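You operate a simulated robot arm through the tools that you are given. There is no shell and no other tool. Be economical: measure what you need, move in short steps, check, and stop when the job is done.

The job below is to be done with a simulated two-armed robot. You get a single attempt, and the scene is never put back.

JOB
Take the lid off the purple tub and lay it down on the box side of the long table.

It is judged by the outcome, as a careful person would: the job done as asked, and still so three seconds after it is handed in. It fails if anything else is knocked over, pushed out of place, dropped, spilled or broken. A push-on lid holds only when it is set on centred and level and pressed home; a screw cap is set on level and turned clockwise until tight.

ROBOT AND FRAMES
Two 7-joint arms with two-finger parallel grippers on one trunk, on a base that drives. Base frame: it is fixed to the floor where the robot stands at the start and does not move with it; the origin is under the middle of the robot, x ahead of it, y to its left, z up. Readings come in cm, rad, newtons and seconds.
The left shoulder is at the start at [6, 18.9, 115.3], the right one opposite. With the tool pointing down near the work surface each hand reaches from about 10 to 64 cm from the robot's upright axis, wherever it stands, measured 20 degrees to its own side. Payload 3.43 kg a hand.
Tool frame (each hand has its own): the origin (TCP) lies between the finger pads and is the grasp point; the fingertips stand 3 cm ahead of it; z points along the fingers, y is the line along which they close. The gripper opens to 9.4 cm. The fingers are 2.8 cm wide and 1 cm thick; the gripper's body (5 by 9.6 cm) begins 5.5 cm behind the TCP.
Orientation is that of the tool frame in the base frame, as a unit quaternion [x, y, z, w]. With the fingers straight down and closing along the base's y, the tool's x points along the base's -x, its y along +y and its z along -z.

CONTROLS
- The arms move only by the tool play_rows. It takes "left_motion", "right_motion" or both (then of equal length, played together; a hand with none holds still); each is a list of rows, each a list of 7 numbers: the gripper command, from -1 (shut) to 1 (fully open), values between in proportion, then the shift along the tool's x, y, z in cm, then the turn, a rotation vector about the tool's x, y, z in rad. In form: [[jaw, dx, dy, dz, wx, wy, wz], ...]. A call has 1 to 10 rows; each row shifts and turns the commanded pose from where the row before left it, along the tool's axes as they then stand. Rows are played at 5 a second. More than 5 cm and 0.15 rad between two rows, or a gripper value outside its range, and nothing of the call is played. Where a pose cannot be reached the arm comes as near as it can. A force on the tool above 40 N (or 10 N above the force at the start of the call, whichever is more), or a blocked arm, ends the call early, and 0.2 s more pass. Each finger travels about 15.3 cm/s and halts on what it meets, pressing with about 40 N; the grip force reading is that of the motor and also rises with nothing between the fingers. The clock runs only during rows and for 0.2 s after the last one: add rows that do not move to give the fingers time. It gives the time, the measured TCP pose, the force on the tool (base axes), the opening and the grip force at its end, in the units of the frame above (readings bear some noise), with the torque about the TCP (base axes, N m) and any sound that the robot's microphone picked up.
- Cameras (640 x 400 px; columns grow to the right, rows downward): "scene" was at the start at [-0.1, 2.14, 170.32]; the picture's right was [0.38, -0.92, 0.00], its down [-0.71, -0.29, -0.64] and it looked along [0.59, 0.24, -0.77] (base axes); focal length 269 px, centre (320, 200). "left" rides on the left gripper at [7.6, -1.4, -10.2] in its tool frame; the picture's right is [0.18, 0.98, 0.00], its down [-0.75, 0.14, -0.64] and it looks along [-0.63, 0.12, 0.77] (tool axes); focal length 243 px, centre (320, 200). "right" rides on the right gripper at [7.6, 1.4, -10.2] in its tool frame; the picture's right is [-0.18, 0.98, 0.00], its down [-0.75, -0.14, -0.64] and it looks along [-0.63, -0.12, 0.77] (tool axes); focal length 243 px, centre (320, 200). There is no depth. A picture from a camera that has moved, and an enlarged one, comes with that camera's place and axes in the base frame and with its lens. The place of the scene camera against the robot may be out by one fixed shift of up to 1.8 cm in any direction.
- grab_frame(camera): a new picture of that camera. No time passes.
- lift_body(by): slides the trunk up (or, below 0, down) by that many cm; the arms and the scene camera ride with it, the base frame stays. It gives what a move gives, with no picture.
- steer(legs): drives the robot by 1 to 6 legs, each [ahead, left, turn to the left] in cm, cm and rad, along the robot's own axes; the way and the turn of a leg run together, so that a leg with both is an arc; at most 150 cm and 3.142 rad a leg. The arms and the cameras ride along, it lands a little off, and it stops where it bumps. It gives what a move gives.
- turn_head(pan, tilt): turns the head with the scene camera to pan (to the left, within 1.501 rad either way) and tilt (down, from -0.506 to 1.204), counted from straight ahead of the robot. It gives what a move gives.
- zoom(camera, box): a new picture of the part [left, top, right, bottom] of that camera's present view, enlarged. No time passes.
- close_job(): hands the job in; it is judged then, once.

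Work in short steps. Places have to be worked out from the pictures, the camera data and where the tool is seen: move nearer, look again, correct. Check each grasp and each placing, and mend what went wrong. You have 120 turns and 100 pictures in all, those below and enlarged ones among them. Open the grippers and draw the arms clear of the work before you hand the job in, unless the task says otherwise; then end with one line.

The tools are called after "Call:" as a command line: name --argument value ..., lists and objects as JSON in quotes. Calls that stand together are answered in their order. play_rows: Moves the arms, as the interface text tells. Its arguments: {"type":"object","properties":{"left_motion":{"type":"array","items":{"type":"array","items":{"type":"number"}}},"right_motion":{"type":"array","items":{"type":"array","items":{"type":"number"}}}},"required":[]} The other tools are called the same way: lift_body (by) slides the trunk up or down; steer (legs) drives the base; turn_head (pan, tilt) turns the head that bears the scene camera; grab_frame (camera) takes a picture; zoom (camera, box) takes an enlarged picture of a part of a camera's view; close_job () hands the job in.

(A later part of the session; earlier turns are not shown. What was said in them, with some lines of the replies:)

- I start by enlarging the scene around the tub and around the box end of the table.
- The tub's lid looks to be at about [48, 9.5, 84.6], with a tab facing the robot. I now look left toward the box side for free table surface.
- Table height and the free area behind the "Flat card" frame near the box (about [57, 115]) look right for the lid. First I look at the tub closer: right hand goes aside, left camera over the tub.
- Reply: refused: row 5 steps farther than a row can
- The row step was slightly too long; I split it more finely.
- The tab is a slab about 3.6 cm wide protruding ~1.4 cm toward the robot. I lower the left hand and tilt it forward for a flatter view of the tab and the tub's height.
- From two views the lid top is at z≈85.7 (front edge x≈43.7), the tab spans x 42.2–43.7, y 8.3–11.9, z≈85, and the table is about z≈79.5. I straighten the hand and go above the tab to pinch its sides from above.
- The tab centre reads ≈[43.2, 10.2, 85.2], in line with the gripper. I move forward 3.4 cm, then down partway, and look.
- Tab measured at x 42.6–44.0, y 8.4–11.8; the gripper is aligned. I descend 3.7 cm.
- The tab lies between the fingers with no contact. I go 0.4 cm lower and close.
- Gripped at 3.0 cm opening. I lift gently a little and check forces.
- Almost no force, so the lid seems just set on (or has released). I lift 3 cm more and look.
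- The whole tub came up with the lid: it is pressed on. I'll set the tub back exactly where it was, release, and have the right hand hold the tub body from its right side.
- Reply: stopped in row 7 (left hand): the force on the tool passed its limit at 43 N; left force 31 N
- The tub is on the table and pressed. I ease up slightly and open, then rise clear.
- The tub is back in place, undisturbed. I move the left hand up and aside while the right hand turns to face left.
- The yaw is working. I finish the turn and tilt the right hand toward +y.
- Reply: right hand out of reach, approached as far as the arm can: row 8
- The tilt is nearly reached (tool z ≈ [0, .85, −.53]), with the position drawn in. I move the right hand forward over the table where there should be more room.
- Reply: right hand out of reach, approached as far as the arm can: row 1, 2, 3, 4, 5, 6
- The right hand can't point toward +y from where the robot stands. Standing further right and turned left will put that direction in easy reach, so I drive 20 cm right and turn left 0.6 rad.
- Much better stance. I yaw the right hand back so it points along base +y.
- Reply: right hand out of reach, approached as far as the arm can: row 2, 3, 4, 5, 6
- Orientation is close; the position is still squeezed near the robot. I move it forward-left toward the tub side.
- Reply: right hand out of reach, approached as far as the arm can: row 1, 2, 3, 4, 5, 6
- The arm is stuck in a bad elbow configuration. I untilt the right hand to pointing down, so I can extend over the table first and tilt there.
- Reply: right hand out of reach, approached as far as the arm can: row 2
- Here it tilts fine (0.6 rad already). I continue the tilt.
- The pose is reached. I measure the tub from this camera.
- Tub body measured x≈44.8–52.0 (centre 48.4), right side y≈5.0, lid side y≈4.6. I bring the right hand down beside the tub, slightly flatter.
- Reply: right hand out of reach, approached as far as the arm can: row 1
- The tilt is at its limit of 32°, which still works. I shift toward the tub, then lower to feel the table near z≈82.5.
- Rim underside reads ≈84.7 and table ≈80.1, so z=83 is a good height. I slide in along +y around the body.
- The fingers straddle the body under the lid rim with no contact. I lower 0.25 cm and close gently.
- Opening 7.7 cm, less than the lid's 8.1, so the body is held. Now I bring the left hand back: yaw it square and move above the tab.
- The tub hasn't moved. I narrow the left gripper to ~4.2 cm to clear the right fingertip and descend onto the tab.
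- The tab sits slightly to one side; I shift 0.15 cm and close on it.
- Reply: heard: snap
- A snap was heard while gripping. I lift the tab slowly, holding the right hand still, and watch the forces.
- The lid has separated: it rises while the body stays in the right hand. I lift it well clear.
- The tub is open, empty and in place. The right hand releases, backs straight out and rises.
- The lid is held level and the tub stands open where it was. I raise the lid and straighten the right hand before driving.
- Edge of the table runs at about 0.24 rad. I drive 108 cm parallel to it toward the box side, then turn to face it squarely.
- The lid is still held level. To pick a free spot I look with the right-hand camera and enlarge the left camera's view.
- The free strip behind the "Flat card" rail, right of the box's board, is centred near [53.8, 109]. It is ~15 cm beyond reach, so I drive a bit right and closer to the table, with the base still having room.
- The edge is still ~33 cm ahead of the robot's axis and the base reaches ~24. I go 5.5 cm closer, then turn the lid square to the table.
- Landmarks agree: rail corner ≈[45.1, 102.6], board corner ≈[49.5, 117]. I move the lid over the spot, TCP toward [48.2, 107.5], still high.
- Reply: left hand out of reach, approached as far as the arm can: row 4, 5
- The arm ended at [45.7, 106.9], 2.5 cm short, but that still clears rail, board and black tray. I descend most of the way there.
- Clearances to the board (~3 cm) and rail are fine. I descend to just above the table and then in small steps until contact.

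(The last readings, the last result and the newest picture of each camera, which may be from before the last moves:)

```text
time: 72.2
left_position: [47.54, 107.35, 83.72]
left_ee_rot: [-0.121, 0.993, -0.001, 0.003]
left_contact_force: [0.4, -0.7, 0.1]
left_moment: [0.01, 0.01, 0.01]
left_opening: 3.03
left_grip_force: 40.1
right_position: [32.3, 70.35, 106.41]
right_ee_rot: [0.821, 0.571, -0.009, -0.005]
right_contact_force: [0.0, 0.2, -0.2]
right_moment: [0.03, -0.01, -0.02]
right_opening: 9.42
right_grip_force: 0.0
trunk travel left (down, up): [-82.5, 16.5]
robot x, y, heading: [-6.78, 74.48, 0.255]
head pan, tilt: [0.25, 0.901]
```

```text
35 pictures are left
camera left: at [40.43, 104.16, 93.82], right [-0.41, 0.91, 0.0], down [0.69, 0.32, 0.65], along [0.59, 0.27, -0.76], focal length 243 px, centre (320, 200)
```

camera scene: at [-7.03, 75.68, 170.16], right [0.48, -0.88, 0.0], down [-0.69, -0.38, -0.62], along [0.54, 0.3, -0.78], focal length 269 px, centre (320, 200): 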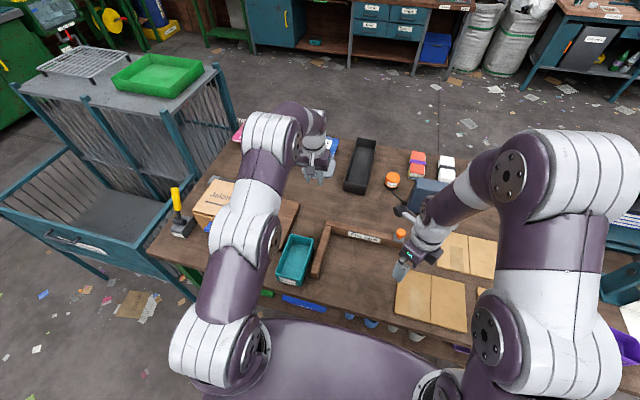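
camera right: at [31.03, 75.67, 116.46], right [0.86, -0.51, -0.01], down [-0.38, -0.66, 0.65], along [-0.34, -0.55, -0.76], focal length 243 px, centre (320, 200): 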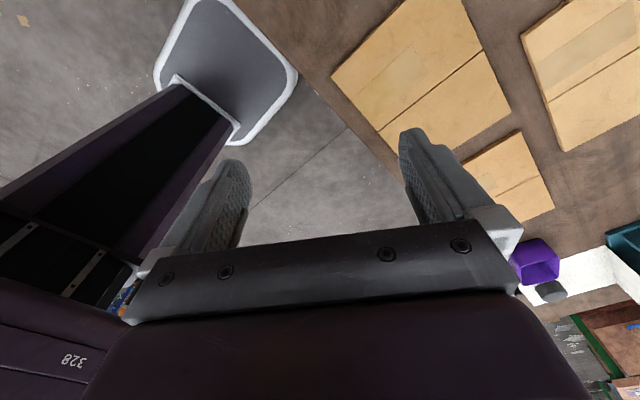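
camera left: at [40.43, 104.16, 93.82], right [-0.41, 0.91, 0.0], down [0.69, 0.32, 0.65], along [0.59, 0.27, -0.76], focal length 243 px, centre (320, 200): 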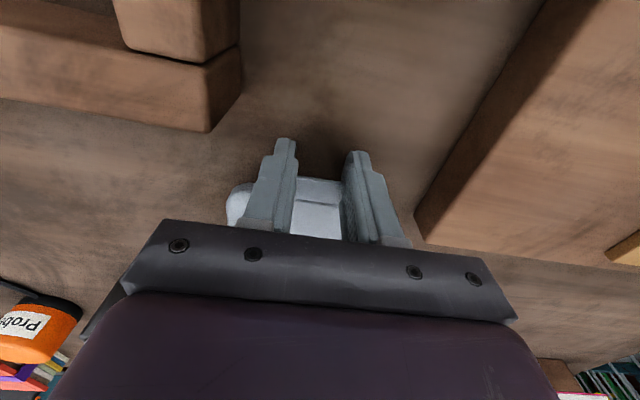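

No contact yet at 83.7. I continue in 0.2 cm steps.

Call:
play_rows --left_motion '[[-1, 0, 0, 0.2, 0, 0, 0], [-1, 0, 0, 0.2, 0, 0, 0], [-1, 0, 0, 0.2, 0, 0, 0], [-1, 0, 0, 0, 0, 0, 0]]'

```text
time: 73.2
left_position: [47.52, 107.36, 82.94]
left_ee_rot: [-0.122, 0.993, 0.0, 0.003]
left_contact_force: [0.2, 0.8, -0.3]
left_moment: [0.01, 0.04, 0.0]
left_opening: 3.01
left_grip_force: 39.8
right_position: [32.29, 70.6, 106.44]
right_ee_rot: [0.82, 0.572, -0.009, -0.003]
right_contact_force: [-0.1, -0.5, 0.6]
right_moment: [0.05, -0.01, 0.01]
right_opening: 9.41
right_grip_force: 0.0
trunk travel left (down, up): [-82.5, 16.5]
robot x, y, heading: [-6.81, 74.11, 0.257]
head pan, tilt: [0.25, 0.901]
```

Call:
play_rows --left_motion '[[-1, 0, 0, 0.15, 0, 0, 0], [-1, 0, 0, 0.15, 0, 0, 0], [-1, 0, 0, 0, 0, 0, 0]]'

Call:
zoom --camera "left" --box '[192, 80, 448, 240]'

```text
time: 74.0
left_position: [47.65, 107.3, 83.05]
left_ee_rot: [-0.121, 0.993, 0.001, 0.006]
left_contact_force: [1.9, 0.6, 20.6]
left_moment: [0.1, 0.22, 0.03]
left_opening: 3.02
left_grip_force: 40.2
right_position: [32.11, 70.39, 106.52]
right_ee_rot: [0.821, 0.571, -0.009, -0.002]
right_contact_force: [-0.5, -0.2, -1.0]
right_moment: [-0.02, -0.05, -0.02]
right_opening: 9.4
right_grip_force: 0.1
trunk travel left (down, up): [-82.5, 16.5]
robot x, y, heading: [-6.75, 74.13, 0.253]
head pan, tilt: [0.25, 0.901]
```

```text
2.50 times, centred on (320, 160) of left
camera zoom: at [40.47, 104.08, 93.15], right [-0.41, 0.91, 0.0], down [0.69, 0.32, 0.65], along [0.59, 0.27, -0.76], focal length 606 px, centre (320, 300)
```

zoom: 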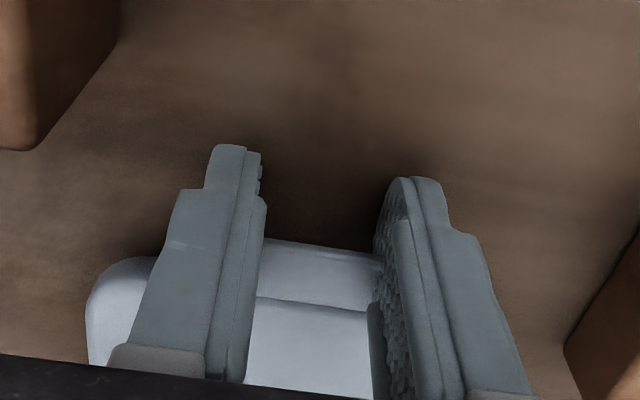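

Contact with the table (20 N). I ease up a touch, open slowly just wide enough, and rise straight up.

Call:
play_rows --left_motion '[[-1, 0, 0, -0.1, 0, 0, 0], [-0.3, 0, 0, 0, 0, 0, 0], [-0.1, 0, 0, 0, 0, 0, 0], [0.1, 0, 0, 0, 0, 0, 0], [0.1, 0, 0, 0, 0, 0, 0], [0.1, 0, 0, -1.5, 0, 0, 0], [0.1, 0, 0, -3, 0, 0, 0], [0.1, 0, 0, -3, 0, 0, 0], [0.1, 0, 0, 0, 0, 0, 0]]'

Call:
grab_frame --camera "left"

```text
time: 76.0
left_position: [47.5, 107.28, 90.21]
left_ee_rot: [-0.121, 0.993, -0.001, 0.003]
left_contact_force: [0.0, -0.2, 0.0]
left_moment: [-0.01, 0.04, 0.01]
left_opening: 5.14
left_grip_force: 0.1
right_position: [32.39, 70.61, 106.4]
right_ee_rot: [0.821, 0.571, -0.009, -0.003]
right_contact_force: [-0.5, 0.6, -1.3]
right_moment: [-0.01, -0.01, 0.0]
right_opening: 9.39
right_grip_force: 0.1
trunk travel left (down, up): [-82.5, 16.5]
robot x, y, heading: [-6.21, 74.56, 0.259]
head pan, tilt: [0.25, 0.901]
```

```text
33 pictures are left
camera left: at [40.47, 104.07, 100.48], right [-0.41, 0.91, 0.0], down [0.69, 0.32, 0.65], along [0.59, 0.27, -0.76], focal length 243 px, centre (320, 200)
```

left: 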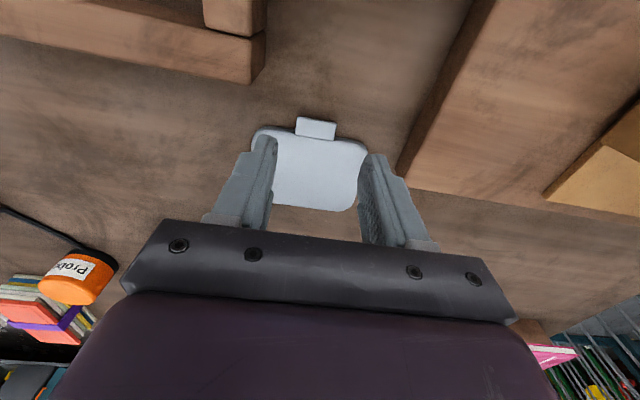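

The lid lies flat on the table, clear of everything. I raise the left hand and draw it back, then check with the scene camera.

Call:
play_rows --left_motion '[[0.1, 0, 0, -4, 0, 0, 0], [0.1, 0, 0, -4, 0, 0, 0], [0.1, 0, 0, -4, 0, 0, 0], [0.1, 0, 0, -4, 0, 0, 0], [0.5, 4, 0, 0, 0, 0, 0], [1, 4, 0, 0, 0, 0, 0], [1, 4, 0, 0, 0, 0, 0], [1, 4, 0, 0, 0, 0, 0], [1, 4, 0, 0, 0, 0, 0], [1, 4, 0, 0, 0, 0, 0]]'

Call:
grab_frame --camera "left"

Call:
grab_frame --camera "scene"

```text
time: 78.2
left_position: [23.05, 101.21, 105.58]
left_ee_rot: [-0.121, 0.993, -0.001, 0.003]
left_contact_force: [-1.1, -0.1, 0.4]
left_moment: [0.0, -0.03, -0.01]
left_opening: 9.41
left_grip_force: 0.1
left hand out of reach, approached as far as the arm can: row 4
right_position: [32.14, 70.42, 106.41]
right_ee_rot: [0.821, 0.571, -0.007, -0.002]
right_contact_force: [0.2, 0.3, 0.3]
right_moment: [0.02, -0.02, -0.03]
right_opening: 9.37
right_grip_force: 0.0
trunk travel left (down, up): [-82.5, 16.5]
robot x, y, heading: [-6.66, 74.4, 0.255]
head pan, tilt: [0.25, 0.901]
```

```text
32 pictures are left
camera left: at [15.82, 97.91, 115.84], right [-0.41, 0.91, 0.0], down [0.69, 0.32, 0.65], along [0.59, 0.27, -0.76], focal length 243 px, centre (320, 200)
```

left: 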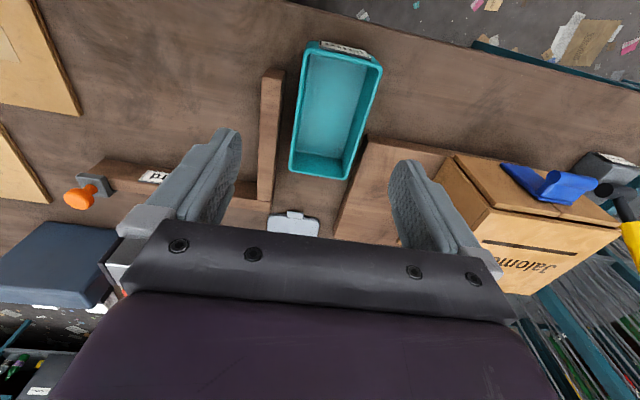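

```text
31 pictures are left
camera scene: at [-7.24, 75.63, 170.17], right [0.48, -0.88, 0.0], down [-0.69, -0.38, -0.62], along [0.55, 0.3, -0.78], focal length 269 px, centre (320, 200)
```

scene: 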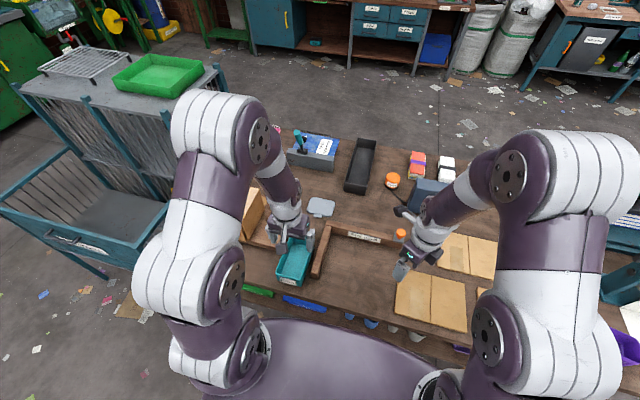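

The lid lies flat near the box and nothing else is disturbed. I back the robot away so both arms are clear of the table.

Call:
steer --legs '[[-25, 0, 0]]'

Call:
turn_head --pan -0.2 --tilt 0.75

Call:
grab_frame --camera "scene"

```text
time: 80.1
left_position: [-1.19, 94.99, 105.59]
left_ee_rot: [-0.124, 0.992, -0.001, 0.002]
left_contact_force: [-0.1, -0.2, -0.2]
left_moment: [-0.04, 0.02, -0.03]
left_opening: 9.42
left_grip_force: 0.1
right_position: [8.23, 64.47, 106.32]
right_ee_rot: [0.819, 0.574, -0.01, -0.003]
right_contact_force: [-1.1, 0.0, -0.1]
right_moment: [-0.01, 0.02, 0.0]
right_opening: 9.4
right_grip_force: 0.0
trunk travel left (down, up): [-82.5, 16.5]
robot x, y, heading: [-30.94, 68.38, 0.257]
head pan, tilt: [0.25, 0.901]
```

```text
time: 81.0
left_position: [-1.21, 95.03, 105.57]
left_ee_rot: [-0.124, 0.992, -0.001, 0.003]
left_contact_force: [-0.8, -0.8, -0.8]
left_moment: [0.01, -0.03, 0.02]
left_opening: 9.41
left_grip_force: 0.0
right_position: [8.11, 64.33, 106.44]
right_ee_rot: [0.819, 0.574, -0.009, -0.004]
right_contact_force: [0.3, -0.4, -1.0]
right_moment: [0.04, 0.02, 0.02]
right_opening: 9.41
right_grip_force: 0.1
trunk travel left (down, up): [-82.5, 16.5]
robot x, y, heading: [-30.93, 67.62, 0.258]
head pan, tilt: [-0.201, 0.75]
```

```text
30 pictures are left
camera scene: at [-29.48, 66.2, 171.36], right [0.06, -1.0, 0.0], down [-0.68, -0.04, -0.73], along [0.73, 0.04, -0.68], focal length 269 px, centre (320, 200)
```

scene: 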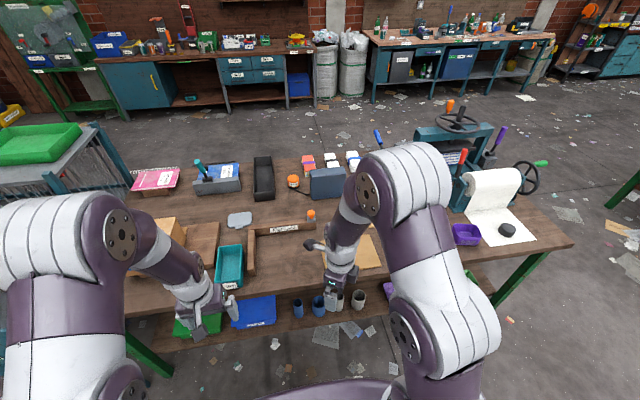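

The lid is flat on the box side, the tub stands open in its place, the puck and everything else are as before, and both grippers are open and clear. I hand the job in.

Call:
close_job

```text
The job is handed in.
```

The purple tub's lid is off and lying flat on the box side of the long table; the open tub is still where it stood and I saw nothing else disturbed.
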